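You operate a simulated robot arm through the tools that you are given. There is no shell and no other tool. Be economical: measure what you need, move in short steps, check, and stop when the job is done.

You run a simulated two-armed robot. Do the job below in one go: nothing can be reset, and whatever is moved stays where it is left.

JOB
Put one of the frosted bottles from the small table on top of the white glue tin. Then put one of the sanding blocks from the test bench on the shelf under the press bench. Then take the screw clamp and leave it on the outfeed rollers. Then take the scrubbing brush and put it on top of the blank flange on the trough floor. Then take the rinse cup on the wash bench and put it away on the tank bench. Keep to this order. Set down upright: frosted bottle, sanding block, screw clamp, rinse cup.

The check looks at the end state, three seconds after you hand in, the way a careful person would. Anything else that was tipped, shoved, dropped, spilled or broken makes it a failure.

ROBOT AND FRAMES
Two 7-joint arms with two-finger parallel grippers on one trunk, on a base that drives. Base frame: it is fixed to the floor where the robot stands at the start and does not move with it; the origin is under the middle of the robot, x ahead of it, y to its left, z up. Units: mm, rad, N and s.
The left shoulder is at the start at [50, 177, 1154], the right one opposite. Places, roughly: blank flange (9x9x5 cm) [-3600, 2800, 700]; frosted bottle [750, -250, 1000]; glue tin [500, -500, 1000]; outfeed rollers [-2700, -1400, 400]; rinse cup [-2250, 2750, 1000]; sanding block (8x5x7 cm) [400, -1300, 900]; sanding block (9x5x5 cm) [400, -1900, 900]; sanding block (9x6x7 cm) [600, -1500, 900]; screw clamp (15x6x10 cm) [400, -1900, 500]; scrubbing brush (10x6x9 cm) [-2200, 2700, 900]; shelf under the press bench [-1200, 600, 300]; tank bench [-8900, 2700, 800]. Payload 3.43 kg a hand.
Tool frame (each hand has its own): the origin (TCP) lies between the finger pads and is the grasp point; the fingertips stand 34 mm ahead of it; z points along the fingers, y is the line along which they close. Largest opening 128 mm; finger width 24, thickness 12; the body of the gripper, 48 by 130 mm, starts 96 mm behind the TCP.
Orientation is that of the tool frame in the base frame, as a unit quaternion [x, y, z, w]. With the fingers straight down and closing along the base's y, the tool's x points along the base's -x, its y along +y and its z along -z.

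CONTROLS
- The arms move only by the tool move_arm. It takes "left_targets", "right_targets" or both (then of equal length, played together; a hand with none holds still); each is a list of rows, each a list of 6 numbers: the shift along the base's x, y, z in mm, then the turn, a rotation vector about the base's x, y, z in rad. In form: [[x, y, z, wx, wy, wz], ...]. A call has 1 to 8 rows; each row is the pose to reach, as a shift and turn from the pose commanded when the call began. "left_fingers" and "right_fingers" are, for a hand that has rows, the finger opening in mm, from 0 to 128, set as the call begins (left out, the last holds). Each row takes 0.2 s and may step no farther than 50 mm and 0.15 rad from the row before; otherwise, or with a gripper value out of range, the whole call is refused. Where a pose cannot be reached the arm comes as near as it can. A force on the tool above 40 N (or 10 N above the force at the start of the call, whichever is more), or a blocked arm, ends the call early, and 0.2 s more pass. The fingers move at their own pace (about 108 mm/s each) and stop on an object; they squeeze with about 43 N. The grip force told is the motor's: it shows also when the fingers shut on nothing. Time passes only in rows, and 0.2 s behind the last, so rows that repeat a pose let the fingers close. It gives the time, the measured TCP pose, the force on the tool (base axes), the opening and the grip force at its end, in the units of the frame above (readings bear some noise), with the torque about the TCP (base axes, N m) and any sound that the robot's microphone picked up, and new pictures: "views" is both (left out), scene, wrist or none (wrist: the cameras of the hands that moved).
- Cameras (640 x 400 px; columns grow to the right, rows downward): "scene" is now at [135.8, 49.8, 1305.1]; the picture's right is [0.60, -0.80, 0.00], its down [-0.54, -0.41, -0.74] and it looks along [0.59, 0.44, -0.68] (base axes); focal length 214 px, centre (320, 200). "left" rides on the left gripper at [76, 11, -160] in its tool frame; the picture's right is [-0.15, 0.99, 0.00], its down [-0.88, -0.13, -0.46] and it looks along [-0.45, -0.07, 0.89] (tool axes); focal length 234 px, centre (320, 200). "right" rides on the right gripper at [76, -11, -160] in its tool frame; the picture's right is [0.15, 0.99, 0.00], its down [-0.88, 0.13, -0.46] and it looks along [-0.45, 0.07, 0.89] (tool axes); focal length 234 px, centre (320, 200). There is no depth. A picture from a camera that has moved, and an enlarged one, comes with that camera's place and axes in the base frame and with its lens.
- raise_lower(by): slides the trunk up (or, below 0, down) by that many mm; the arms and the scene camera ride with it, the base frame stays. It gives what a move gives, with no picture.
- base_move(legs): drives the robot by 1 to 6 legs, each [ahead, turn to the left] in mm and rad, along the robot's own axes; the way and the turn of a leg run together, so that a leg with both is an arc; at most 1500 mm and 3.142 rad a leg. The arms and the cameras ride along, it lands a little off, and it stops where it bumps. It gives what a move gives, and a new picture of the scene camera.
- pan_tilt(pan, tilt): turns the head with the scene camera to pan (to the left, within 1.396 rad either way) and tilt (down, from -0.506 to 1.204), counted from straight ahead of the robot. It gives what a move gives, and a new picture of the scene camera.
- enlarge(camera, box): a new picture of the part [left, top, right, bottom] of that camera's present view, enlarged. It takes no simulated time.
- close_job(): hands the job in; it is judged then, once.

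Work in short steps. Places have to be worked out from the pictures, the camera data and where the tool is seen: move nearer, look again, correct. Check each grasp and each placing, and mend what went wrong. You have 165 turns and 260 pictures in all, those below and enlarged ones among them. Open the grippers and draw the arms clear of the work before you hand the job in, unless the task says otherwise; then end with one line.

The tools are called after "Emit:" by a JSON object that holds its "fn" and its "kwargs". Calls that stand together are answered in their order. move_arm: Moves the arms, as the interface text tells. Its arguments: {"type":"object","properties":{"left_targets":{"type":"array","items":{"type":"array","items":{"type":"number"}}},"left_fingers":{"type":"number"},"right_targets":{"type":"array","items":{"type":"array","items":{"type":"number"}}},"right_fingers":{"type":"number"},"views":{"type":"string","enum":["both","scene","wrist","none"]}},"required":[]} The other tools are called the same way: raise_lower (by) slides the trunk up or down; base_move (legs) drives the base; pan_tilt (pan, tilt) turns the head that bears the scene camera; enlarge (camera, box) takes an enlarged picture of a part of a camera's view; close_job () hands the job in.

At the start:

```text
time: 0.0
left_position: [300.1, -55.5, 1232.8]
left_ee_rot: [-0.001, 1.0, -0.001, -0.001]
left_ft_force: [0.3, -0.5, -0.3]
left_moment: [0.0, -0.04, 0.03]
left_finger_gap: 128.0
left_finger_force: 0.0
right_position: [294.5, -327.9, 1179.1]
right_ee_rot: [0.0, 1.0, 0.0, 0.0]
right_ft_force: [-0.3, 0.2, -0.7]
right_moment: [0.03, 0.04, 0.0]
right_finger_gap: 127.9
right_finger_force: 0.0
trunk travel left (down, up): [-325.0, 76.0]
robot x, y, heading: [0.3, 2.5, 0.001]
head pan, tilt: [0.646, 0.745]
```

scene: 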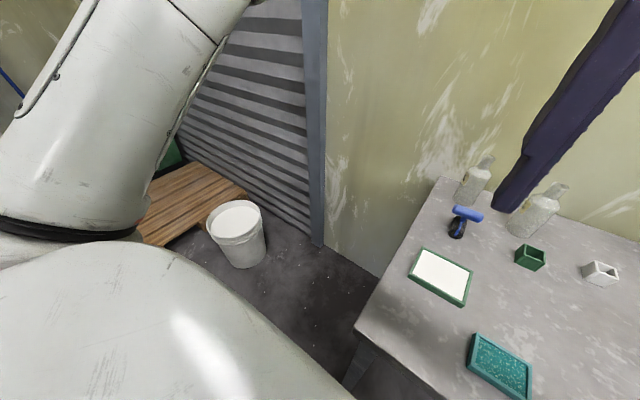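
right: 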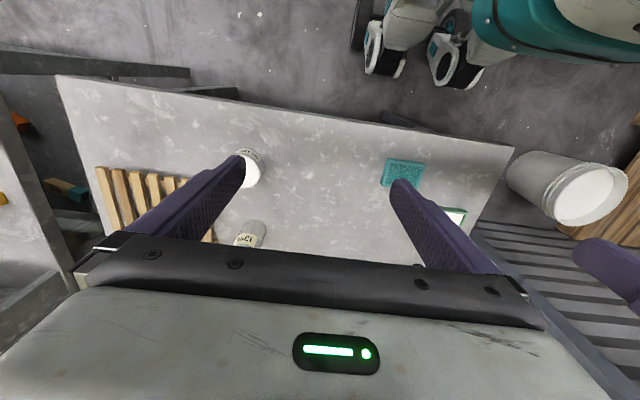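
left: 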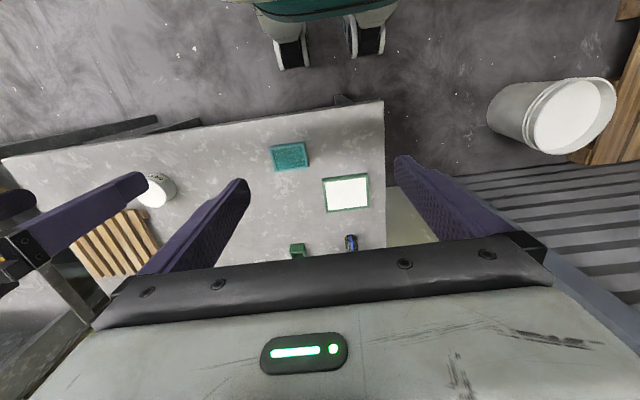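

The scene camera shows part of the small table with two frosted bottles at the back. I turn the head to the right to see the whole table, including the glue tin.

Emit:
{"fn": "pan_tilt", "kwargs": {"pan": -0.4, "tilt": 0.75}}

```text
time: 1.3
left_position: [301.0, -57.5, 1230.5]
left_ee_rot: [-0.009, 1.0, 0.0, 0.0]
left_ft_force: [18.3, -63.0, 8.2]
left_moment: [11.37, 4.02, 5.48]
left_finger_gap: 128.0
left_finger_force: 0.0
right_position: [294.7, -327.6, 1180.5]
right_ee_rot: [0.0, 1.0, 0.0, 0.0]
right_ft_force: [0.6, 0.3, 0.0]
right_moment: [0.04, 0.03, -0.02]
right_finger_gap: 128.0
right_finger_force: 0.1
trunk travel left (down, up): [-325.0, 76.0]
robot x, y, heading: [-1.7, 0.9, -0.003]
head pan, tilt: [-0.4, 0.75]
camera scene: at [152.1, 3.8, 1304.4], right [0.05, -1.0, 0.0], down [-0.68, -0.03, -0.73], along [0.73, 0.04, -0.68], focal length 214 px, centre (320, 200)
```

scene: 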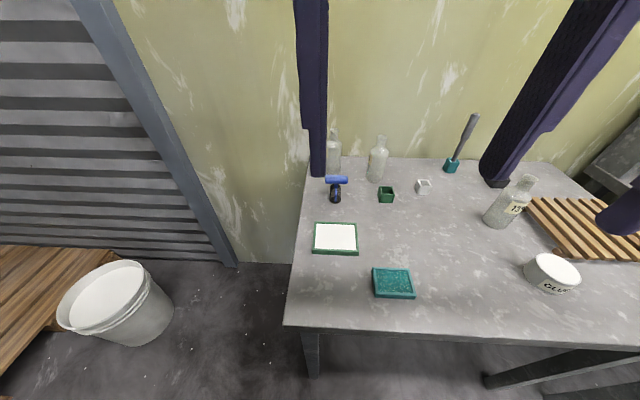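

The left tool reads 63 N and the camera stopped near straight ahead, so the head is pressing against the left arm. I move the left hand away to the left.

Emit:
{"fn": "move_arm", "kwargs": {"left_targets": [[0, 45, 0, 0, 0, 0], [0, 90, 0, 0, 0, 0], [0, 135, 0, 0, 0, 0], [0, 180, 0, 0, 0, 0], [0, 225, 0, 0, 0, 0], [0, 270, 0, 0, 0, 0], [0, 310, 0, 0, 0, 0]], "views": "scene"}}

```text
time: 2.9
left_position: [299.4, 255.8, 1230.4]
left_ee_rot: [0.0, 1.0, 0.0, 0.0]
left_ft_force: [-0.8, 0.5, 0.0]
left_moment: [0.0, 0.0, -0.01]
left_finger_gap: 127.7
left_finger_force: 0.0
right_position: [293.0, -326.7, 1179.9]
right_ee_rot: [-0.001, 1.0, 0.001, 0.0]
right_ft_force: [0.4, -0.5, 0.2]
right_moment: [-0.05, 0.0, -0.01]
right_finger_gap: 128.2
right_finger_force: 0.1
trunk travel left (down, up): [-325.0, 76.0]
robot x, y, heading: [-3.8, -2.4, -0.001]
head pan, tilt: [-0.4, 0.75]
camera scene: at [145.3, -31.9, 1304.8], right [-0.39, -0.92, 0.0], down [-0.63, 0.26, -0.73], along [0.67, -0.28, -0.68], focal length 214 px, centre (320, 200)
```

scene: 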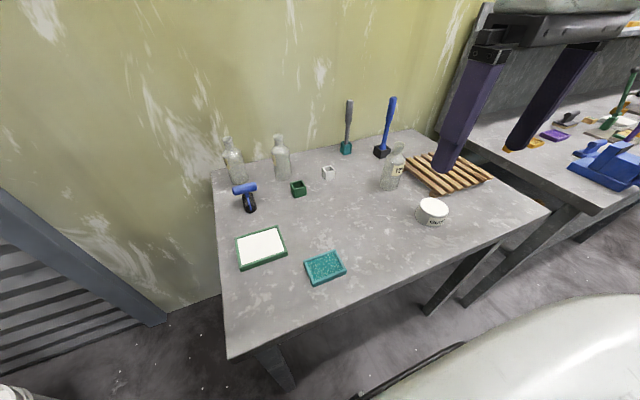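

The table is in view: three bottles and the glue tin. I enlarge to tell the bottles apart.

Emit:
{"fn": "enlarge", "kwargs": {"camera": "scene", "box": [360, 130, 480, 230]}}

Emit:
{"fn": "enlarge", "kwargs": {"camera": "scene", "box": [210, 115, 370, 215]}}

```text
4.00 times, centred on (420, 180) of scene
camera zoom: at [145.3, -31.9, 1304.8], right [-0.39, -0.92, 0.0], down [-0.63, 0.26, -0.73], along [0.67, -0.28, -0.68], focal length 858 px, centre (-80, 280)
```

zoom: 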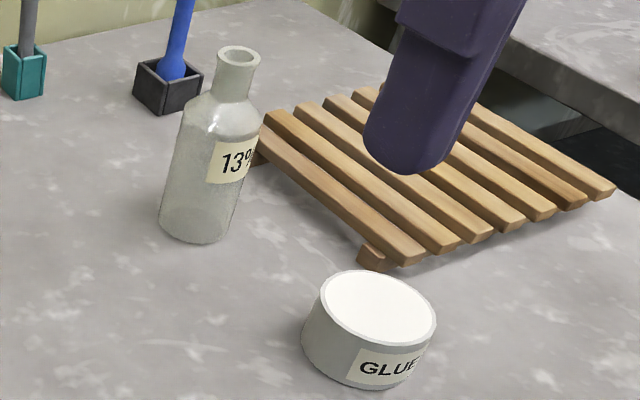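

```text
4.00 times, centred on (290, 165) of scene
camera zoom: at [145.3, -31.9, 1304.8], right [-0.39, -0.92, 0.0], down [-0.63, 0.26, -0.73], along [0.67, -0.28, -0.68], focal length 858 px, centre (440, 340)
```

zoom: 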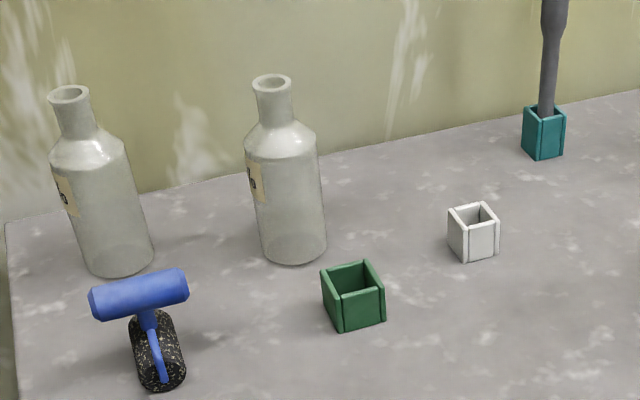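

All three are alike frosted bottles with labels; the "13°" one stands about (546,-440), the tin top about (387,-448,915), the table's near edge at x≈280. I shift the robot to the right so both lie straight ahead of it.

Emit:
{"fn": "base_move", "kwargs": {"legs": [[-150, 0], [0, -1.5708], [320, 0], [0, 1.5708], [240, 0]]}}

Emit:
{"fn": "pan_tilt", "kwargs": {"pan": 0.0, "tilt": 0.8}}

```text
time: 15.1
left_position: [387.8, -45.3, 1230.0]
left_ee_rot: [-0.003, 1.0, -0.002, 0.0]
left_ft_force: [0.4, 0.8, 0.0]
left_moment: [0.0, 0.02, -0.03]
left_finger_gap: 128.0
left_finger_force: 0.0
right_position: [383.8, -629.7, 1180.0]
right_ee_rot: [-0.002, 1.0, 0.0, 0.0]
right_ft_force: [1.2, 0.0, 0.0]
right_moment: [0.0, 0.04, -0.01]
right_finger_gap: 127.9
right_finger_force: 0.0
trunk travel left (down, up): [-325.0, 76.0]
robot x, y, heading: [88.0, -302.8, 0.001]
head pan, tilt: [-0.4, 0.75]
camera scene: at [234.0, -334.7, 1304.5], right [-0.39, -0.92, 0.0], down [-0.63, 0.26, -0.73], along [0.67, -0.28, -0.68], focal length 214 px, centre (320, 200)
```

scene: 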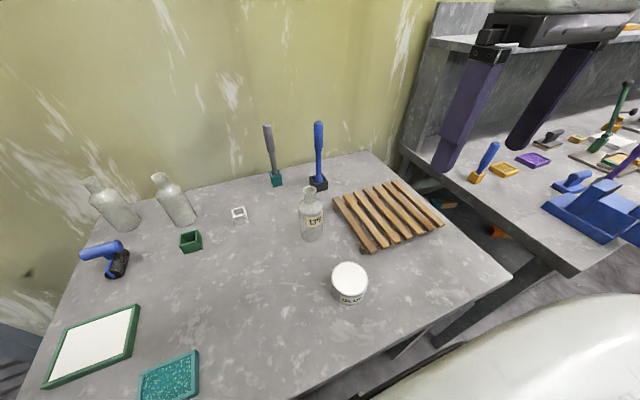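

```text
time: 15.9
left_position: [387.4, -46.0, 1230.8]
left_ee_rot: [-0.001, 1.0, -0.001, 0.0]
left_ft_force: [0.5, -0.8, -0.8]
left_moment: [0.0, 0.01, -0.01]
left_finger_gap: 128.1
left_finger_force: 0.0
right_position: [382.0, -629.7, 1179.5]
right_ee_rot: [-0.002, 1.0, 0.001, 0.0]
right_ft_force: [0.1, 0.2, 0.9]
right_moment: [0.0, -0.01, 0.0]
right_finger_gap: 128.0
right_finger_force: 0.1
trunk travel left (down, up): [-325.0, 76.0]
robot x, y, heading: [89.2, -298.4, 0.004]
head pan, tilt: [0.0, 0.799]
camera scene: at [237.6, -302.5, 1300.7], right [0.0, -1.0, 0.0], down [-0.72, 0.0, -0.7], along [0.7, 0.0, -0.72], focal length 214 px, centre (320, 200)
```

scene: 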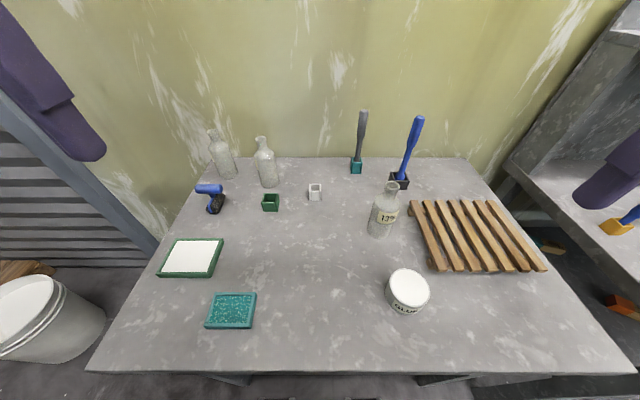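

Triangulation gives the tin top (395,-463,~908), table ≈865, bottle axis (548,-445) with its top at ~1020. I bring the right hand high above the bottle with 100 mm opening and look with the wrist camera.

Emit:
{"fn": "move_arm", "kwargs": {"right_targets": [[28, 32, 0, 0, 0, 0], [55, 63, 0, 0, 0, 0], [83, 94, 0, 0, 0, 0], [110, 125, 0, 0, 0, 0], [138, 156, 0, 0, 0, 0], [166, 186, 0, 0, 0, 0], [166, 186, 0, 0, 0, 0]], "right_fingers": 100}}

```text
time: 17.6
left_position: [387.0, -45.9, 1229.8]
left_ee_rot: [-0.002, 1.0, -0.001, 0.0]
left_ft_force: [0.1, 0.7, -0.8]
left_moment: [0.0, 0.04, -0.02]
left_finger_gap: 128.1
left_finger_force: 0.0
right_position: [532.4, -472.4, 1174.6]
right_ee_rot: [-0.001, 1.0, 0.001, 0.0]
right_ft_force: [-0.5, 0.0, 0.0]
right_moment: [0.0, 0.02, 0.0]
right_finger_gap: 100.1
right_finger_force: 0.0
right hand out of reach, approached as far as the arm can: row 6, 7
trunk travel left (down, up): [-325.0, 76.0]
robot x, y, heading: [89.3, -298.5, -0.002]
head pan, tilt: [0.0, 0.799]
camera scene: at [238.3, -302.5, 1300.5], right [0.0, -1.0, 0.0], down [-0.72, 0.0, -0.7], along [0.7, 0.0, -0.72], focal length 214 px, centre (320, 200)
camera right: at [458.0, -483.1, 1335.9], right [-0.15, 0.99, 0.0], down [0.88, 0.13, 0.46], along [0.45, 0.07, -0.89], focal length 234 px, centre (320, 200)
```

scene: 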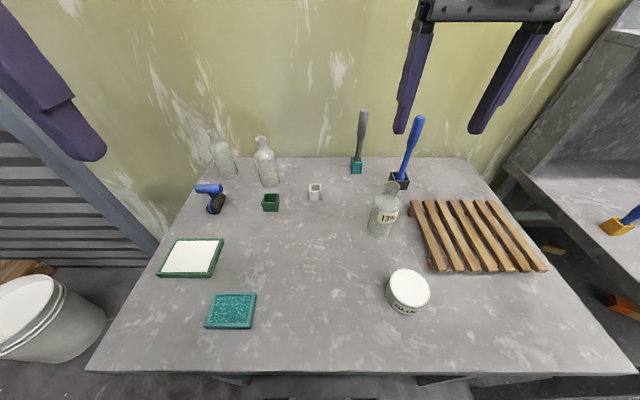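
right: 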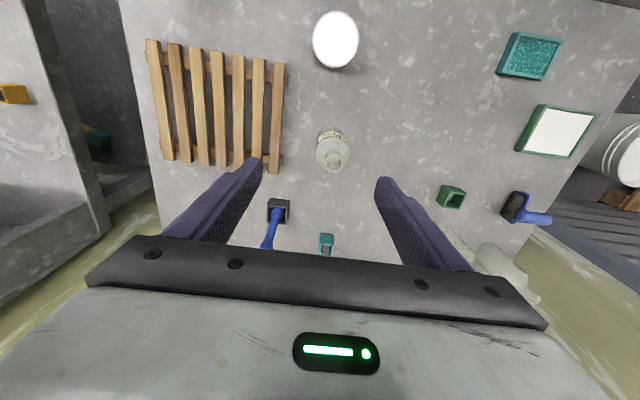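

The wrist view puts the bottle at (546,-450), which agrees. I lower and centre to z≈1090, still above its neck, and check the readings.

Emit:
{"fn": "move_arm", "kwargs": {"right_targets": [[0, 0, -40, 0, 0, 0], [0, 0, -80, 0, 0, 0], [0, 0, -80, 0, 0, 0]], "views": "none"}}

```text
time: 18.4
left_position: [386.6, -45.8, 1229.9]
left_ee_rot: [-0.002, 1.0, -0.001, 0.001]
left_ft_force: [-0.4, -0.9, 0.1]
left_moment: [0.01, 0.0, 0.01]
left_finger_gap: 127.7
left_finger_force: 0.1
right_position: [532.9, -469.7, 1094.3]
right_ee_rot: [-0.002, 1.0, 0.001, 0.0]
right_ft_force: [0.5, 0.8, -0.9]
right_moment: [-0.01, -0.06, -0.02]
right_finger_gap: 100.4
right_finger_force: 0.0
trunk travel left (down, up): [-325.0, 76.0]
robot x, y, heading: [86.6, -299.0, 0.011]
head pan, tilt: [0.0, 0.799]
```

Commanded pose follows the reached one. I centre over (546,-450) and lower to TCP z≈945.

Emit:
{"fn": "move_arm", "kwargs": {"right_targets": [[13, 20, 0, 0, 0, 0], [13, 20, -30, 0, 0, 0], [13, 20, -30, 0, 0, 0]], "views": "both"}}

```text
time: 19.1
left_position: [387.8, -47.2, 1230.7]
left_ee_rot: [-0.002, 1.0, -0.001, 0.0]
left_ft_force: [-0.1, -0.6, -0.1]
left_moment: [0.03, 0.0, -0.01]
left_finger_gap: 128.2
left_finger_force: 0.1
right_position: [544.1, -451.0, 1065.5]
right_ee_rot: [-0.001, 1.0, 0.001, 0.0]
right_ft_force: [-0.3, -0.1, -1.0]
right_moment: [-0.01, 0.05, 0.02]
right_finger_gap: 100.1
right_finger_force: 0.1
trunk travel left (down, up): [-325.0, 76.0]
robot x, y, heading: [85.8, -301.0, 0.002]
head pan, tilt: [0.0, 0.799]
camera scene: at [238.1, -302.5, 1300.5], right [0.0, -1.0, 0.0], down [-0.72, 0.0, -0.7], along [0.7, 0.0, -0.72], focal length 214 px, centre (320, 200)
camera right: at [469.5, -462.3, 1225.9], right [-0.15, 0.99, 0.0], down [0.88, 0.13, 0.46], along [0.45, 0.07, -0.89], focal length 234 px, centre (320, 200)
```

scene: 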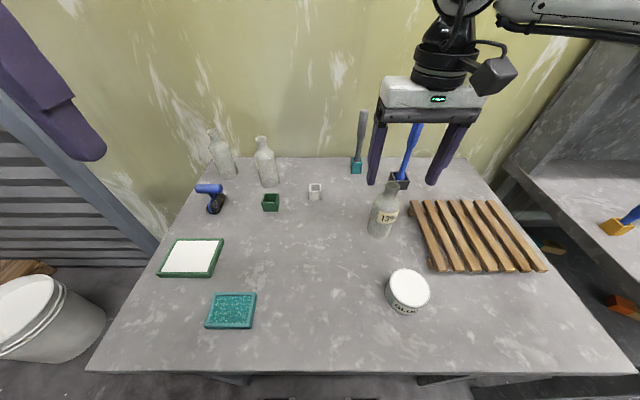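
right: 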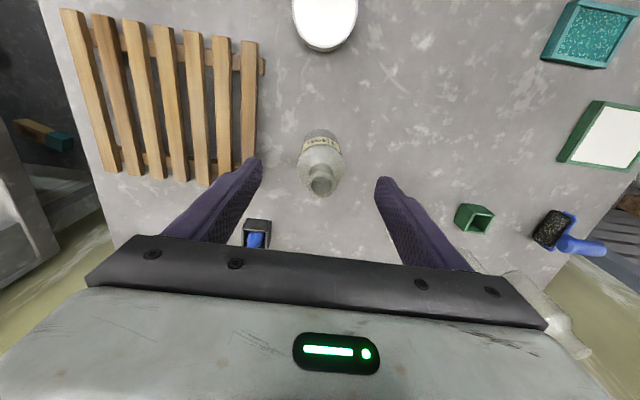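

I enlarge the wrist view to place the bottle's neck more exactly before descending.

Emit:
{"fn": "enlarge", "kwargs": {"camera": "right", "box": [260, 100, 388, 220]}}

Emit:
{"fn": "enlarge", "kwargs": {"camera": "scene", "box": [340, 160, 468, 240]}}

```text
3.33 times, centred on (324, 160) of right
camera zoom: at [469.5, -462.3, 1225.9], right [-0.15, 0.99, 0.0], down [0.88, 0.13, 0.46], along [0.45, 0.07, -0.89], focal length 781 px, centre (307, 333)
```

zoom: 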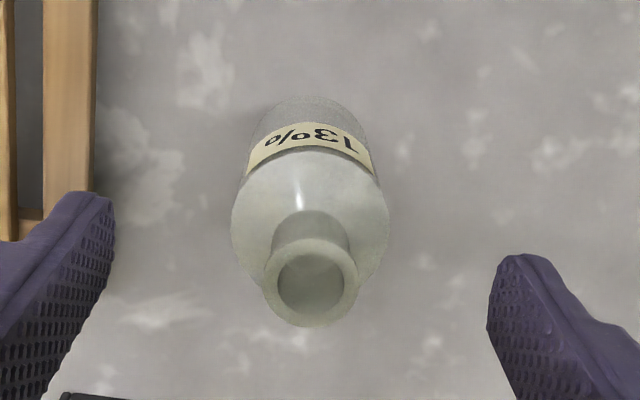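

```text
5.00 times, centred on (404, 200) of scene
camera zoom: at [238.1, -302.5, 1300.5], right [0.0, -1.0, 0.0], down [-0.72, 0.0, -0.7], along [0.7, 0.0, -0.72], focal length 1072 px, centre (-100, 200)
```

zoom: 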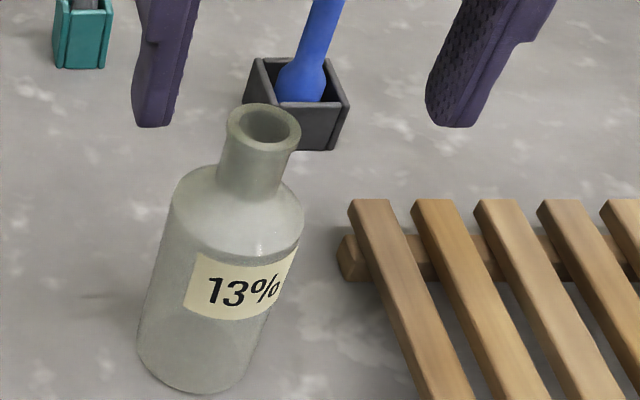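

Combined: rim at (557,-447,1018), axis ≈(555,-447), body ~55 mm wide up to z≈945. I descend to TCP z≈936 and then close.

Emit:
{"fn": "move_arm", "kwargs": {"right_targets": [[11, 3, 0, 0, 0, 0], [11, 3, -45, 0, 0, 0], [11, 3, -90, 0, 0, 0], [11, 3, -129, 0, 0, 0], [11, 3, -129, 0, 0, 0]], "views": "both"}}

```text
time: 20.4
left_position: [387.7, -44.8, 1230.8]
left_ee_rot: [-0.002, 1.0, -0.001, 0.001]
left_ft_force: [0.2, 0.7, 0.0]
left_moment: [0.03, 0.01, -0.02]
left_finger_gap: 128.0
left_finger_force: 0.0
right_position: [548.1, -456.0, 936.5]
right_ee_rot: [-0.002, 1.0, 0.002, 0.001]
right_ft_force: [-1.0, 0.0, 0.1]
right_moment: [0.0, -0.01, 0.0]
right_finger_gap: 100.2
right_finger_force: 0.0
right hand out of reach, approached as far as the arm can: row 4, 5
trunk travel left (down, up): [-325.0, 76.0]
robot x, y, heading: [88.5, -306.0, 0.002]
head pan, tilt: [0.0, 0.799]
camera scene: at [237.6, -302.4, 1300.7], right [0.0, -1.0, 0.0], down [-0.72, 0.0, -0.7], along [0.7, 0.0, -0.72], focal length 214 px, centre (320, 200)
camera right: at [473.1, -467.0, 1097.6], right [-0.15, 0.99, 0.0], down [0.88, 0.13, 0.46], along [0.45, 0.07, -0.89], focal length 234 px, centre (320, 200)
```

scene: 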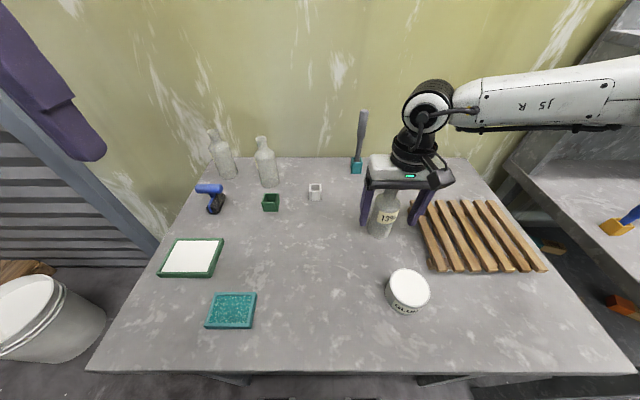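
right: 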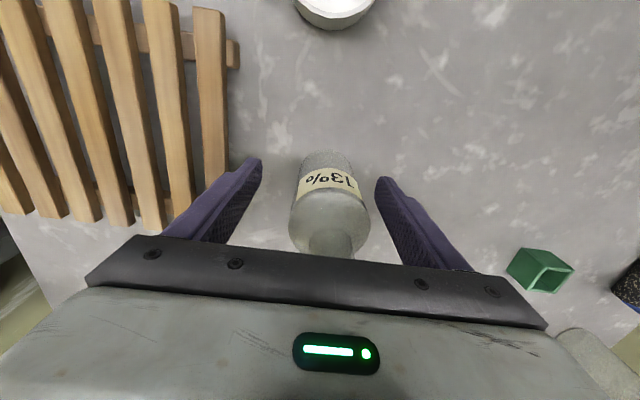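

The hand stopped 7 mm short in x and 9 mm off in y. I shift +8 mm in y and close the fingers gently there.

Emit:
{"fn": "move_arm", "kwargs": {"right_targets": [[3, 9, 0, 0, 0, 0], [3, 9, 0, 0, 0, 0]], "views": "none"}}

Emit:
{"fn": "move_arm", "kwargs": {"right_targets": [[0, 0, 0, 0, 0, 0], [0, 0, 0, 0, 0, 0], [0, 0, 0, 0, 0, 0], [0, 0, 0, 0, 0, 0]], "right_fingers": 40, "views": "both"}}

```text
time: 20.9
left_position: [385.4, -45.9, 1231.3]
left_ee_rot: [-0.001, 1.0, -0.001, 0.001]
left_ft_force: [0.7, -0.3, 0.6]
left_moment: [0.01, 0.0, 0.02]
left_finger_gap: 128.1
left_finger_force: 0.0
right_position: [547.5, -455.6, 937.9]
right_ee_rot: [-0.001, 1.0, 0.001, 0.001]
right_ft_force: [0.5, -0.5, 0.3]
right_moment: [0.0, -0.02, 0.03]
right_finger_gap: 99.7
right_finger_force: 0.0
right hand out of reach, approached as far as the arm can: row 1, 2
trunk travel left (down, up): [-325.0, 76.0]
robot x, y, heading: [89.5, -299.7, 0.005]
head pan, tilt: [0.0, 0.799]
```

```text
time: 21.9
left_position: [386.3, -46.1, 1230.3]
left_ee_rot: [-0.002, 1.0, -0.001, -0.001]
left_ft_force: [-0.3, -0.1, 0.3]
left_moment: [-0.01, -0.02, -0.02]
left_finger_gap: 128.0
left_finger_force: 0.1
right_position: [546.2, -454.3, 938.8]
right_ee_rot: [-0.002, 1.0, 0.001, 0.0]
right_ft_force: [0.9, -1.0, 0.8]
right_moment: [-0.13, -0.02, -0.05]
right_finger_gap: 53.3
right_finger_force: 43.5
trunk travel left (down, up): [-325.0, 76.0]
robot x, y, heading: [87.8, -302.6, 0.004]
head pan, tilt: [0.0, 0.799]
camera scene: at [237.4, -302.5, 1300.7], right [0.0, -1.0, 0.0], down [-0.72, 0.0, -0.7], along [0.7, 0.0, -0.72], focal length 214 px, centre (320, 200)
camera right: at [472.0, -465.6, 1100.2], right [-0.15, 0.99, 0.0], down [0.88, 0.13, 0.46], along [0.45, 0.07, -0.89], focal length 234 px, centre (320, 200)
```

scene: 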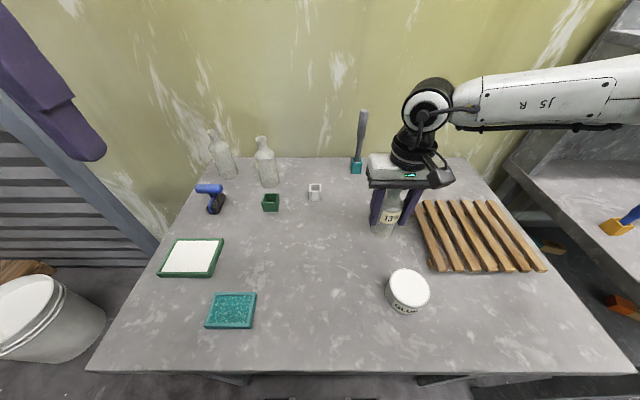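
right: 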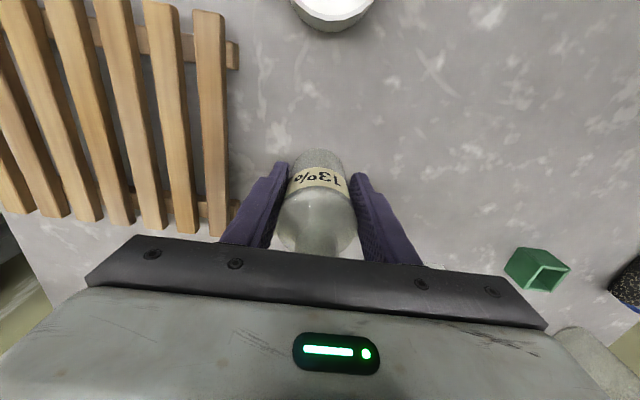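

The bottle is held (gap 53 mm, 43 N). I lift it 90 mm and carry it back over the tin.

Emit:
{"fn": "move_arm", "kwargs": {"right_targets": [[0, 0, 30, 0, 0, 0], [0, 0, 60, 0, 0, 0], [0, 0, 90, 0, 0, 0], [-40, -2, 90, 0, 0, 0], [-80, -4, 90, 0, 0, 0], [-120, -6, 90, 0, 0, 0], [-152, -8, 90, 0, 0, 0], [-152, -8, 90, 0, 0, 0]], "views": "both"}}

```text
time: 23.8
left_position: [387.6, -44.3, 1230.8]
left_ee_rot: [-0.001, 1.0, 0.0, -0.001]
left_ft_force: [-0.1, 0.4, 0.4]
left_moment: [0.02, 0.01, -0.02]
left_finger_gap: 127.7
left_finger_force: 0.0
right_position: [395.1, -464.1, 1030.3]
right_ee_rot: [-0.001, 1.0, 0.001, 0.0]
right_ft_force: [1.2, 0.2, -1.2]
right_moment: [-0.01, -0.01, 0.02]
right_finger_gap: 53.8
right_finger_force: 43.2
trunk travel left (down, up): [-325.0, 76.0]
robot x, y, heading: [85.7, -304.6, 0.008]
head pan, tilt: [0.0, 0.799]
camera scene: at [237.9, -302.4, 1300.6], right [0.0, -1.0, 0.0], down [-0.72, 0.0, -0.7], along [0.7, 0.0, -0.72], focal length 214 px, centre (320, 200)
camera right: at [321.0, -474.4, 1192.5], right [-0.15, 0.99, 0.0], down [0.88, 0.13, 0.46], along [0.45, 0.07, -0.89], focal length 234 px, centre (320, 200)
```

scene: 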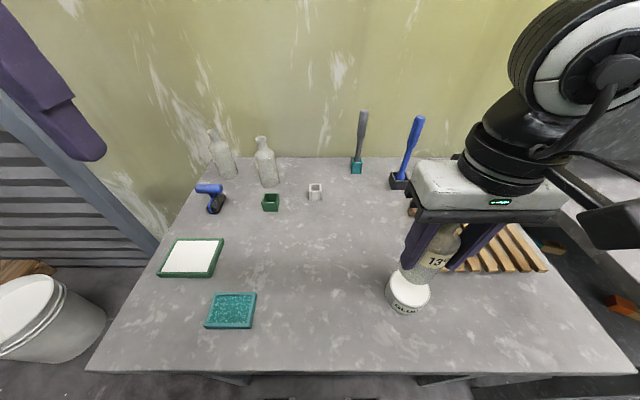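
right: 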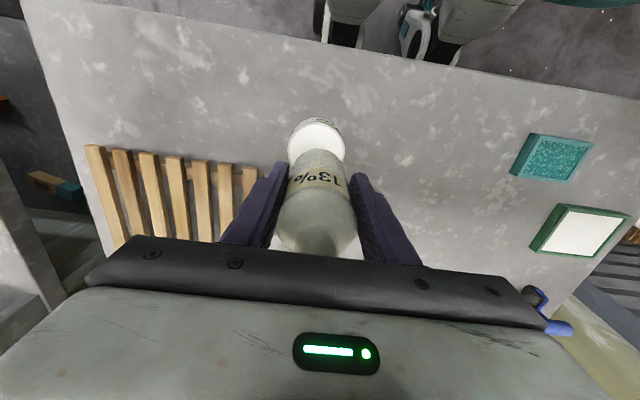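

I enlarge both views to compare the bottle's base with the tin top.

Emit:
{"fn": "enlarge", "kwargs": {"camera": "right", "box": [260, 100, 388, 180]}}

Emit:
{"fn": "enlarge", "kwargs": {"camera": "scene", "box": [364, 240, 492, 320]}}

```text
5.00 times, centred on (324, 140) of right
camera zoom: at [321.0, -474.4, 1192.5], right [-0.15, 0.99, 0.0], down [0.88, 0.13, 0.46], along [0.45, 0.07, -0.89], focal length 1171 px, centre (300, 500)
```

zoom: 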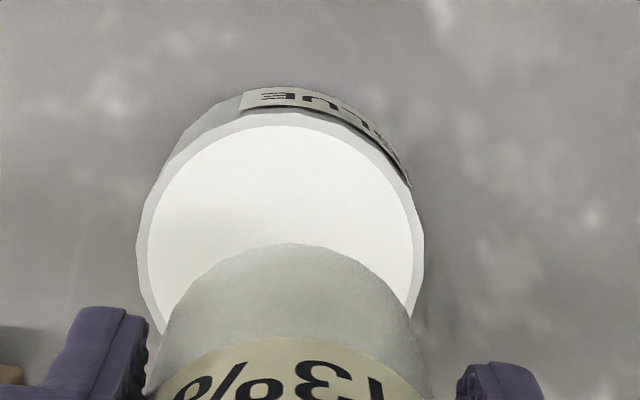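

```text
5.00 times, centred on (428, 280) of scene
camera zoom: at [237.9, -302.4, 1300.6], right [0.0, -1.0, 0.0], down [-0.72, 0.0, -0.7], along [0.7, 0.0, -0.72], focal length 1072 px, centre (-220, -200)
```

zoom: 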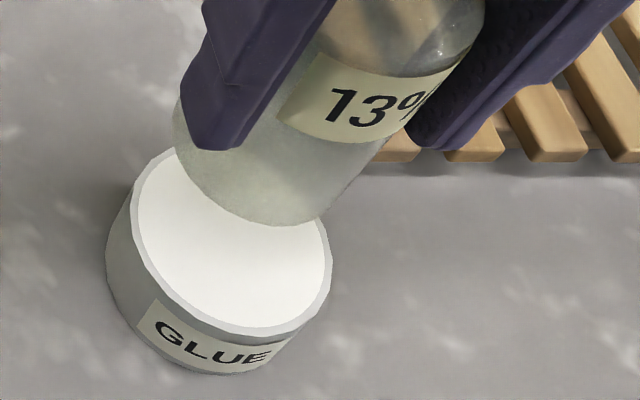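

Tin top centre is (396,-467,907); the bottle base axis is about (408,-467) at z≈957. I shift -12 in x and lower 42 mm, then look.

Emit:
{"fn": "move_arm", "kwargs": {"right_targets": [[-12, 0, 0, 0, 0, 0], [-12, 0, -25, 0, 0, 0], [-12, 0, -42, 0, 0, 0], [-12, 0, -42, 0, 0, 0]], "views": "none"}}

Emit:
{"fn": "enlarge", "kwargs": {"camera": "scene", "box": [364, 240, 492, 320]}}

Emit:
{"fn": "enlarge", "kwargs": {"camera": "right", "box": [260, 100, 388, 180]}}

```text
time: 24.8
left_position: [386.1, -44.3, 1230.5]
left_ee_rot: [-0.002, 1.0, -0.001, 0.0]
left_ft_force: [-0.7, -0.1, -0.5]
left_moment: [0.01, -0.02, 0.03]
left_finger_gap: 128.0
left_finger_force: 0.1
right_position: [386.1, -462.0, 988.2]
right_ee_rot: [0.0, 1.0, 0.001, 0.0]
right_ft_force: [0.4, 0.3, -1.4]
right_moment: [-0.04, -0.02, -0.02]
right_finger_gap: 53.8
right_finger_force: 43.0
trunk travel left (down, up): [-325.0, 76.0]
robot x, y, heading: [87.5, -301.5, 0.002]
head pan, tilt: [0.0, 0.799]
```

```text
5.00 times, centred on (428, 280) of scene
camera zoom: at [237.6, -302.5, 1300.7], right [0.0, -1.0, 0.0], down [-0.72, 0.0, -0.7], along [0.7, 0.0, -0.72], focal length 1072 px, centre (-220, -200)
```

zoom: 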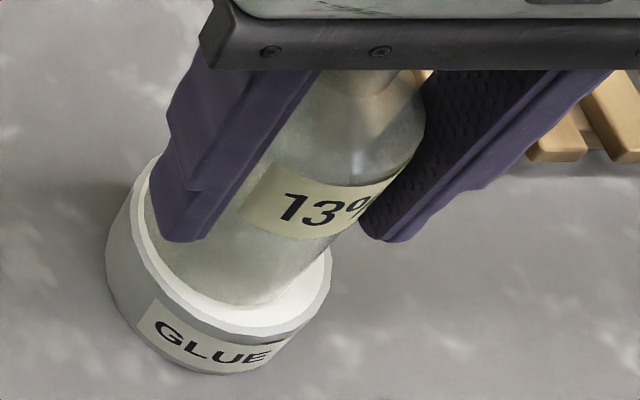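

```text
5.00 times, centred on (324, 140) of right
camera zoom: at [311.1, -473.3, 1149.4], right [-0.15, 0.99, 0.0], down [0.88, 0.13, 0.46], along [0.45, 0.07, -0.89], focal length 1171 px, centre (300, 500)
```

zoom: 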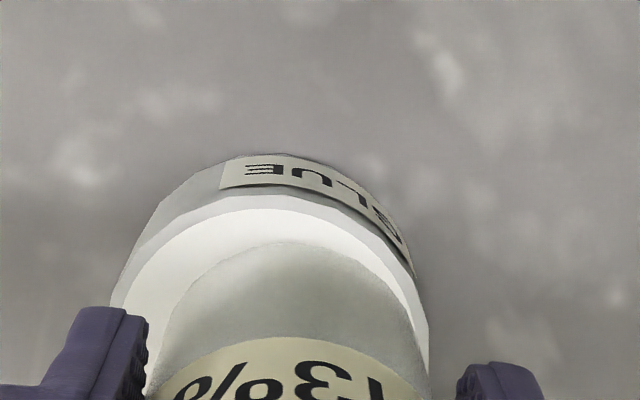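

Nearly centred; the bottle is ~4 mm towards +y. I correct that and lower in fine steps until contact.

Emit:
{"fn": "move_arm", "kwargs": {"right_targets": [[0, -4, 0, 0, 0, 0], [0, -4, -3, 0, 0, 0], [0, -4, -5, 0, 0, 0], [0, -4, -6, 0, 0, 0], [0, -4, -7, 0, 0, 0], [0, -4, -8, 0, 0, 0]], "views": "none"}}

Emit:
{"fn": "enlarge", "kwargs": {"camera": "scene", "box": [364, 240, 492, 320]}}

```text
time: 26.1
left_position: [384.7, -44.4, 1231.7]
left_ee_rot: [0.0, 1.0, -0.001, 0.001]
left_ft_force: [-0.3, 0.2, 0.0]
left_moment: [0.02, 0.0, 0.01]
left_finger_gap: 128.2
left_finger_force: 0.1
right_position: [384.8, -466.8, 981.0]
right_ee_rot: [-0.002, 1.0, 0.001, 0.003]
right_ft_force: [0.7, 0.3, 31.4]
right_moment: [-0.05, -0.39, -0.21]
right_finger_gap: 53.5
right_finger_force: 43.1
trunk travel left (down, up): [-325.0, 76.0]
robot x, y, heading: [88.3, -301.5, -0.0]
head pan, tilt: [0.0, 0.799]
```

```text
5.00 times, centred on (428, 280) of scene
camera zoom: at [236.1, -301.5, 1301.1], right [0.0, -1.0, 0.0], down [-0.72, 0.0, -0.7], along [0.7, 0.0, -0.72], focal length 1072 px, centre (-220, -200)
```

zoom: 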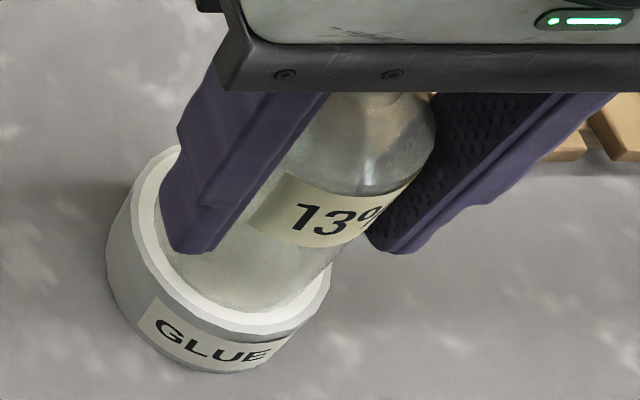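

Contact is made (31 N up), bottle centred on the tin. I ease up 1 mm and open the fingers.

Emit:
{"fn": "move_arm", "kwargs": {"right_targets": [[0, 0, 1, 0, 0, 0], [0, 0, 1, 0, 0, 0]], "views": "none"}}

Emit:
{"fn": "move_arm", "kwargs": {"right_targets": [[0, 0, 1, 0, 0, 0], [0, 0, 1, 0, 0, 0], [0, 0, 1, 0, 0, 0]], "right_fingers": 100, "views": "both"}}

```text
time: 26.8
left_position: [386.5, -45.4, 1230.0]
left_ee_rot: [-0.003, 1.0, -0.001, 0.001]
left_ft_force: [0.3, -0.2, 0.2]
left_moment: [-0.01, -0.02, 0.03]
left_finger_gap: 127.6
left_finger_force: 0.0
right_position: [385.0, -466.8, 981.5]
right_ee_rot: [-0.001, 1.0, 0.001, 0.0]
right_ft_force: [7.8, 1.7, 18.5]
right_moment: [-0.05, -0.8, 0.03]
right_finger_gap: 54.0
right_finger_force: 43.3
trunk travel left (down, up): [-325.0, 76.0]
robot x, y, heading: [88.9, -301.9, 0.001]
head pan, tilt: [0.0, 0.799]
```

```text
time: 27.6
left_position: [387.0, -45.1, 1230.8]
left_ee_rot: [-0.002, 1.0, -0.001, 0.0]
left_ft_force: [-0.5, -0.1, 0.1]
left_moment: [0.03, 0.01, -0.02]
left_finger_gap: 128.0
left_finger_force: 0.0
right_position: [383.6, -466.7, 981.3]
right_ee_rot: [-0.002, 1.0, 0.0, 0.0]
right_ft_force: [0.9, -0.5, 0.2]
right_moment: [0.01, 0.0, -0.01]
right_finger_gap: 100.0
right_finger_force: 0.0
trunk travel left (down, up): [-325.0, 76.0]
robot x, y, heading: [89.0, -301.8, 0.004]
head pan, tilt: [0.0, 0.799]
camera scene: at [237.5, -302.4, 1300.6], right [0.0, -1.0, 0.0], down [-0.72, 0.0, -0.7], along [0.7, 0.0, -0.72], focal length 214 px, centre (320, 200)
camera right: at [308.9, -478.1, 1142.6], right [-0.15, 0.99, 0.0], down [0.88, 0.13, 0.46], along [0.45, 0.07, -0.89], focal length 234 px, centre (320, 200)
```

scene: 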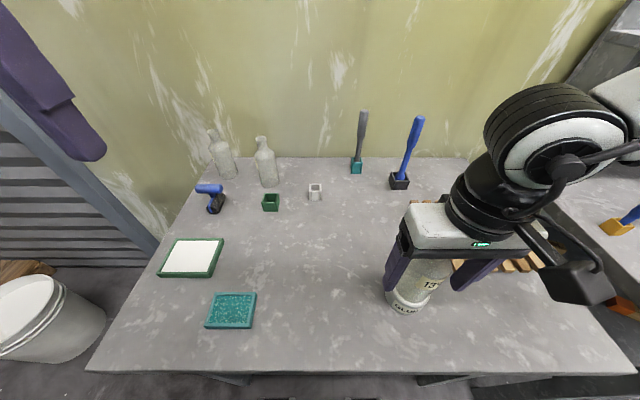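
right: 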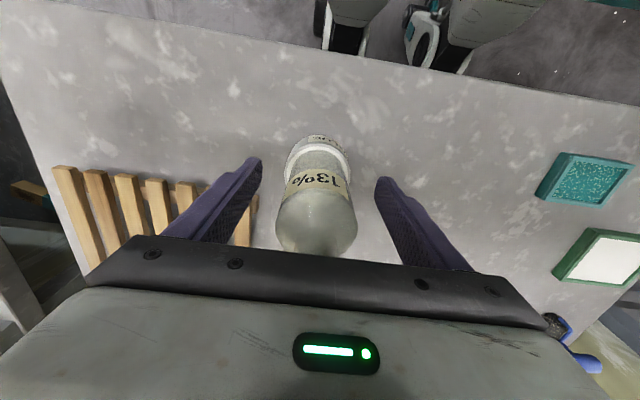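

The bottle stands free on the tin. I raise the hand straight up (bottle top now ≈1060) well clear and draw back.

Emit:
{"fn": "move_arm", "kwargs": {"right_targets": [[0, 0, 45, 0, 0, 0], [0, 0, 90, 0, 0, 0], [0, 0, 135, 0, 0, 0], [0, 0, 170, 0, 0, 0], [0, -50, 195, 0, 0, 0], [-40, -80, 195, 0, 0, 0]], "views": "scene"}}

```text
refused: row 5 steps farther than a row can; nothing moved
```

One row was too long; I resend with shorter steps.

Emit:
{"fn": "move_arm", "kwargs": {"right_targets": [[0, 0, 45, 0, 0, 0], [0, 0, 90, 0, 0, 0], [0, 0, 135, 0, 0, 0], [0, 0, 175, 0, 0, 0], [0, -40, 195, 0, 0, 0], [-20, -80, 195, 0, 0, 0]], "views": "scene"}}

```text
time: 28.9
left_position: [386.7, -45.7, 1232.1]
left_ee_rot: [-0.001, 1.0, -0.001, 0.001]
left_ft_force: [-0.4, -0.6, 0.2]
left_moment: [-0.02, -0.03, 0.03]
left_finger_gap: 127.9
left_finger_force: 0.1
right_position: [359.6, -547.1, 1176.4]
right_ee_rot: [-0.002, 1.0, 0.001, 0.0]
right_ft_force: [-0.3, 0.1, 0.0]
right_moment: [0.02, -0.04, -0.02]
right_finger_gap: 99.8
right_finger_force: 0.0
trunk travel left (down, up): [-325.0, 76.0]
robot x, y, heading: [88.6, -304.9, 0.003]
head pan, tilt: [0.0, 0.799]
camera scene: at [236.9, -303.4, 1300.8], right [0.0, -1.0, 0.0], down [-0.72, 0.0, -0.7], along [0.7, 0.0, -0.72], focal length 214 px, centre (320, 200)
```

scene: 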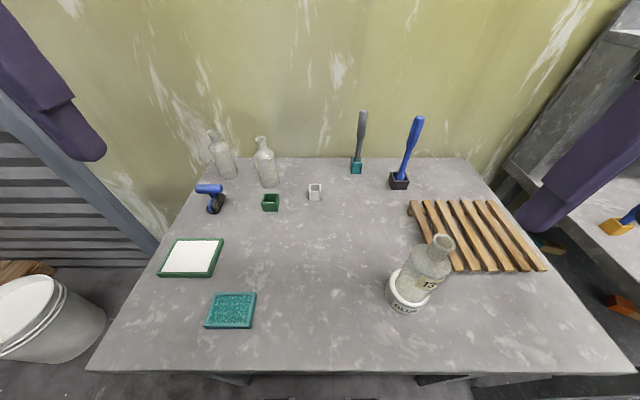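

Bottle stands upright on the tin. I back away and drive along to the test bench at y≈-1350, then look.

Emit:
{"fn": "base_move", "kwargs": {"legs": [[-280, 0], [0, -1.5708], [1050, 0], [0, 1.5708]]}}

Emit:
{"fn": "pan_tilt", "kwargs": {"pan": -0.3, "tilt": 0.6}}

```text
time: 43.5
left_position: [115.2, -1097.9, 1231.0]
left_ee_rot: [0.002, 1.0, -0.002, 0.0]
left_ft_force: [-0.7, 0.8, 0.5]
left_moment: [-0.01, 0.03, 0.0]
left_finger_gap: 127.9
left_finger_force: 0.0
right_position: [84.2, -1596.9, 1175.5]
right_ee_rot: [0.003, 1.0, 0.001, -0.001]
right_ft_force: [-0.8, -0.4, 0.5]
right_moment: [0.0, 0.02, 0.01]
right_finger_gap: 99.8
right_finger_force: 0.0
trunk travel left (down, up): [-325.0, 76.0]
robot x, y, heading: [-187.1, -1349.4, -0.005]
head pan, tilt: [0.0, 0.799]
camera scene: at [-36.3, -1353.6, 1300.7], right [-0.01, -1.0, 0.0], down [-0.72, 0.0, -0.7], along [0.7, 0.0, -0.72], focal length 214 px, centre (320, 200)
```

scene: 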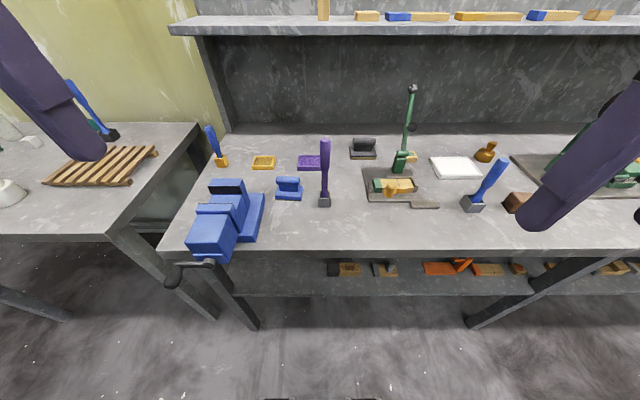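

```text
time: 44.3
left_position: [115.9, -1098.1, 1229.3]
left_ee_rot: [0.002, 1.0, -0.001, 0.001]
left_ft_force: [-0.4, -0.5, 0.5]
left_moment: [0.01, -0.02, 0.04]
left_finger_gap: 127.9
left_finger_force: 0.1
right_position: [84.5, -1598.2, 1174.5]
right_ee_rot: [0.002, 1.0, 0.001, 0.0]
right_ft_force: [0.3, -0.3, -0.6]
right_moment: [0.01, -0.01, 0.0]
right_finger_gap: 99.9
right_finger_force: 0.1
trunk travel left (down, up): [-325.0, 76.0]
robot x, y, heading: [-185.6, -1348.8, -0.0]
head pan, tilt: [-0.3, 0.6]
camera scene: at [-32.7, -1379.8, 1317.5], right [-0.3, -0.95, 0.0], down [-0.54, 0.17, -0.82], along [0.79, -0.25, -0.57], focal length 214 px, centre (320, 200)
```

scene: 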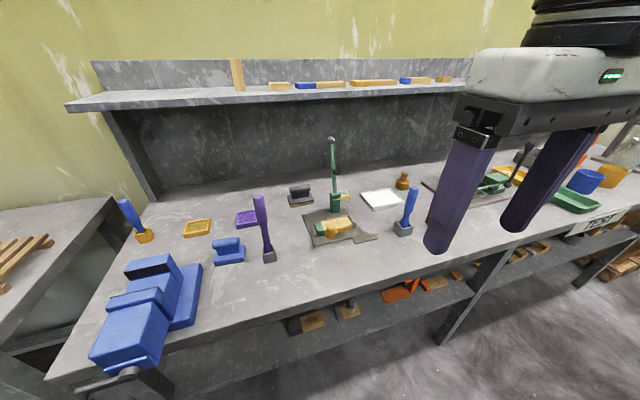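

I see several candidates for sanding blocks (blue at the left, dark at the back, brown at the right). I enlarge.

Emit:
{"fn": "enlarge", "kwargs": {"camera": "scene", "box": [190, 170, 350, 270]}}

Emit:
{"fn": "pan_tilt", "kwargs": {"pan": -0.7, "tilt": 0.6}}

```text
4.00 times, centred on (270, 220) of scene
camera zoom: at [-32.7, -1379.8, 1317.5], right [-0.3, -0.95, 0.0], down [-0.54, 0.17, -0.82], along [0.79, -0.25, -0.57], focal length 858 px, centre (520, 120)
```

zoom: 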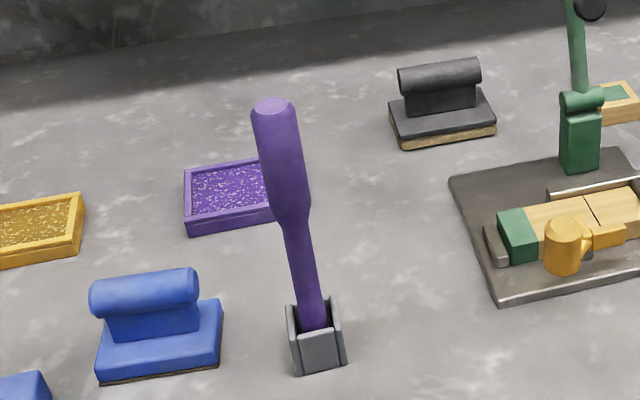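

```text
time: 45.2
left_position: [116.0, -1097.9, 1230.5]
left_ee_rot: [0.001, 1.0, -0.001, 0.0]
left_ft_force: [-0.8, -0.3, 0.7]
left_moment: [-0.01, -0.01, 0.0]
left_finger_gap: 128.1
left_finger_force: 0.0
right_position: [84.2, -1599.4, 1176.0]
right_ee_rot: [0.002, 1.0, 0.0, 0.0]
right_ft_force: [0.2, 0.1, 1.0]
right_moment: [0.01, 0.01, 0.0]
right_finger_gap: 99.9
right_finger_force: 0.1
trunk travel left (down, up): [-325.0, 76.0]
robot x, y, heading: [-186.4, -1357.0, -0.007]
head pan, tilt: [-0.7, 0.6]
camera scene: at [-49.7, -1410.5, 1317.5], right [-0.65, -0.76, 0.0], down [-0.43, 0.37, -0.83], along [0.63, -0.53, -0.56], focal length 214 px, centre (320, 200)
```

scene: 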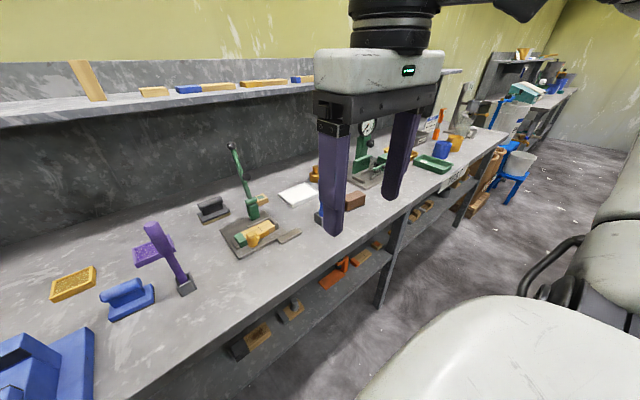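

The blue block with a handle near (405,-1280) is the easiest. Before choosing a grasp I want to see the shelf under the press bench, so I turn the base left and look that way.

Emit:
{"fn": "base_move", "kwargs": {"legs": [[-100, 0], [0, 2.05]]}}

Emit:
{"fn": "pan_tilt", "kwargs": {"pan": 0.0, "tilt": 0.4}}

Emit:
{"fn": "pan_tilt", "kwargs": {"pan": 1.1, "tilt": 0.4}}

```text
time: 51.1
left_position: [-647.1, -1180.8, 1230.4]
left_ee_rot: [0.838, -0.546, 0.0, -0.002]
left_ft_force: [-0.4, -0.6, 0.6]
left_moment: [0.0, 0.02, -0.03]
left_finger_gap: 128.0
left_finger_force: 0.1
right_position: [-177.0, -1003.9, 1176.3]
right_ee_rot: [0.838, -0.546, 0.0, 0.001]
right_ft_force: [0.0, -0.3, 0.3]
right_moment: [0.0, -0.02, 0.02]
right_finger_gap: 99.8
right_finger_force: 0.0
trunk travel left (down, up): [-325.0, 76.0]
robot x, y, heading: [-291.0, -1352.9, 1.985]
head pan, tilt: [-0.7, 0.6]
camera scene: at [-295.7, -1203.3, 1317.5], right [0.96, -0.28, 0.0], down [-0.16, -0.54, -0.83], along [0.23, 0.79, -0.56], focal length 214 px, centre (320, 200)
```

scene: 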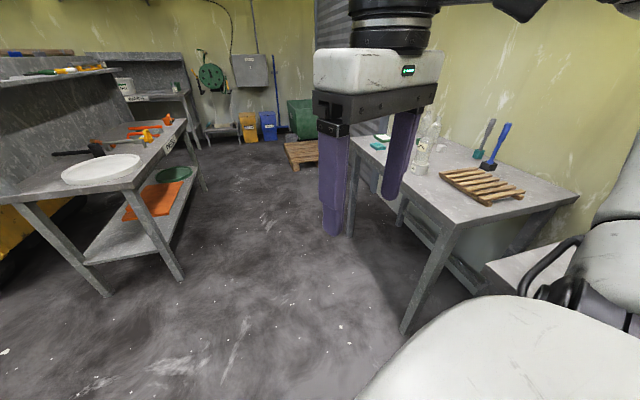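

```text
time: 52.2
left_position: [-646.6, -1178.9, 1230.0]
left_ee_rot: [0.838, -0.546, 0.001, -0.001]
left_ft_force: [0.7, -0.3, -0.8]
left_moment: [0.0, 0.01, 0.01]
left_finger_gap: 128.2
left_finger_force: 0.0
right_position: [-178.1, -1005.3, 1175.2]
right_ee_rot: [0.837, -0.546, -0.001, 0.001]
right_ft_force: [0.0, 0.2, 0.5]
right_moment: [-0.02, 0.01, -0.03]
right_finger_gap: 99.8
right_finger_force: 0.0
trunk travel left (down, up): [-325.0, 76.0]
robot x, y, heading: [-293.2, -1353.6, 1.985]
head pan, tilt: [0.0, 0.4]
camera scene: at [-357.7, -1203.3, 1335.7], right [0.92, 0.4, 0.0], down [0.16, -0.36, -0.92], along [-0.37, 0.84, -0.39], focal length 214 px, centre (320, 200)
```

scene: 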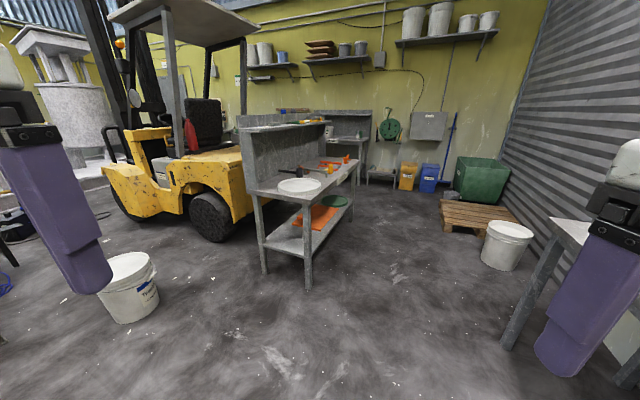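

```text
time: 53.5
left_position: [-646.3, -1181.2, 1231.6]
left_ee_rot: [0.838, -0.546, 0.001, -0.001]
left_ft_force: [0.5, 0.1, -0.6]
left_moment: [-0.02, 0.04, -0.03]
left_finger_gap: 128.1
left_finger_force: 0.1
right_position: [-177.9, -1004.9, 1175.9]
right_ee_rot: [0.838, -0.546, 0.0, 0.002]
right_ft_force: [0.4, -0.2, 0.4]
right_moment: [-0.04, 0.01, -0.01]
right_finger_gap: 100.4
right_finger_force: 0.0
trunk travel left (down, up): [-325.0, 76.0]
robot x, y, heading: [-291.9, -1353.6, 1.984]
head pan, tilt: [1.1, 0.4]
camera scene: at [-413.0, -1282.7, 1335.8], right [0.06, 1.0, 0.0], down [0.39, -0.02, -0.92], along [-0.92, 0.05, -0.39], focal length 214 px, centre (320, 200)
```

scene: 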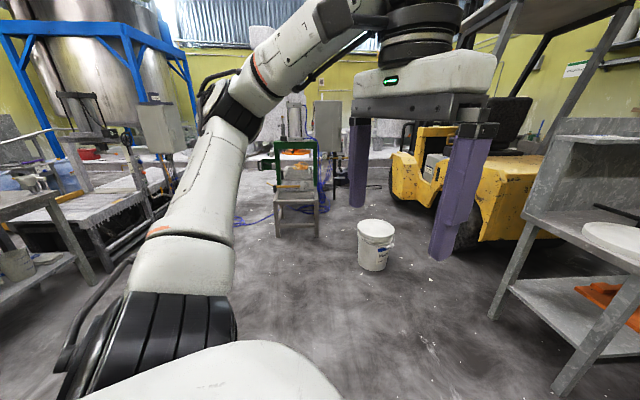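

A bench with a lower shelf (orange sheet, green plate) stands at about (-1000, 0…). I enlarge from the second view direction to check whether it's the press bench and where the rollers are.

Emit:
{"fn": "enlarge", "kwargs": {"camera": "scene", "box": [0, 130, 200, 290]}}

Emit:
{"fn": "pan_tilt", "kwargs": {"pan": 0.1, "tilt": 0.5}}

Emit:
{"fn": "enlarge", "kwargs": {"camera": "scene", "box": [230, 90, 390, 270]}}

```text
2.50 times, centred on (100, 210) of scene
camera zoom: at [-413.0, -1282.7, 1335.8], right [0.06, 1.0, 0.0], down [0.39, -0.02, -0.92], along [-0.92, 0.05, -0.39], focal length 536 px, centre (870, 175)
```

zoom: 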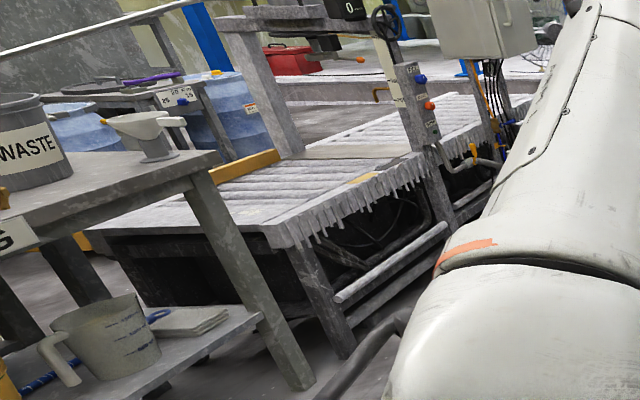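

```text
time: 54.8
left_position: [-647.0, -1180.4, 1230.8]
left_ee_rot: [0.838, -0.546, 0.001, 0.0]
left_ft_force: [0.6, -0.6, -0.3]
left_moment: [0.0, 0.05, -0.01]
left_finger_gap: 128.1
left_finger_force: 0.0
right_position: [-177.1, -1003.2, 1175.7]
right_ee_rot: [0.837, -0.546, -0.001, 0.0]
right_ft_force: [0.0, 0.2, 1.0]
right_moment: [-0.02, 0.0, 0.0]
right_finger_gap: 100.2
right_finger_force: 0.0
trunk travel left (down, up): [-325.0, 76.0]
robot x, y, heading: [-292.5, -1354.1, 1.983]
head pan, tilt: [0.099, 0.499]
camera scene: at [-365.3, -1208.9, 1326.6], right [0.87, 0.49, 0.0], down [0.24, -0.42, -0.88], along [-0.43, 0.76, -0.48], focal length 214 px, centre (320, 200)
```

scene: 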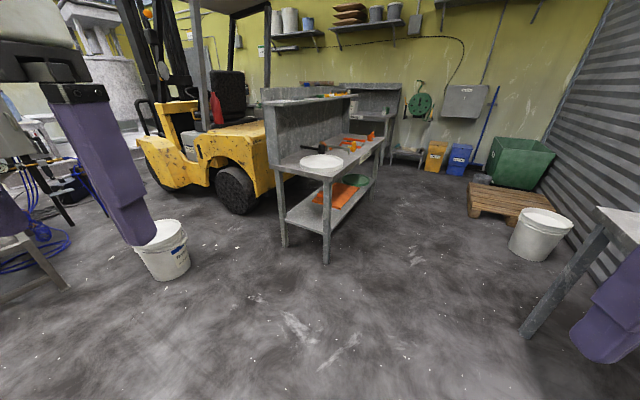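

```text
2.22 times, centred on (310, 180) of scene
camera zoom: at [-365.3, -1208.9, 1326.6], right [0.87, 0.49, 0.0], down [0.24, -0.42, -0.88], along [-0.43, 0.76, -0.48], focal length 477 px, centre (342, 244)
```

zoom: 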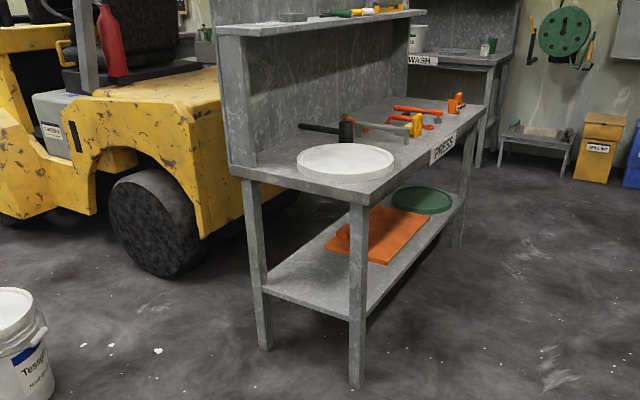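

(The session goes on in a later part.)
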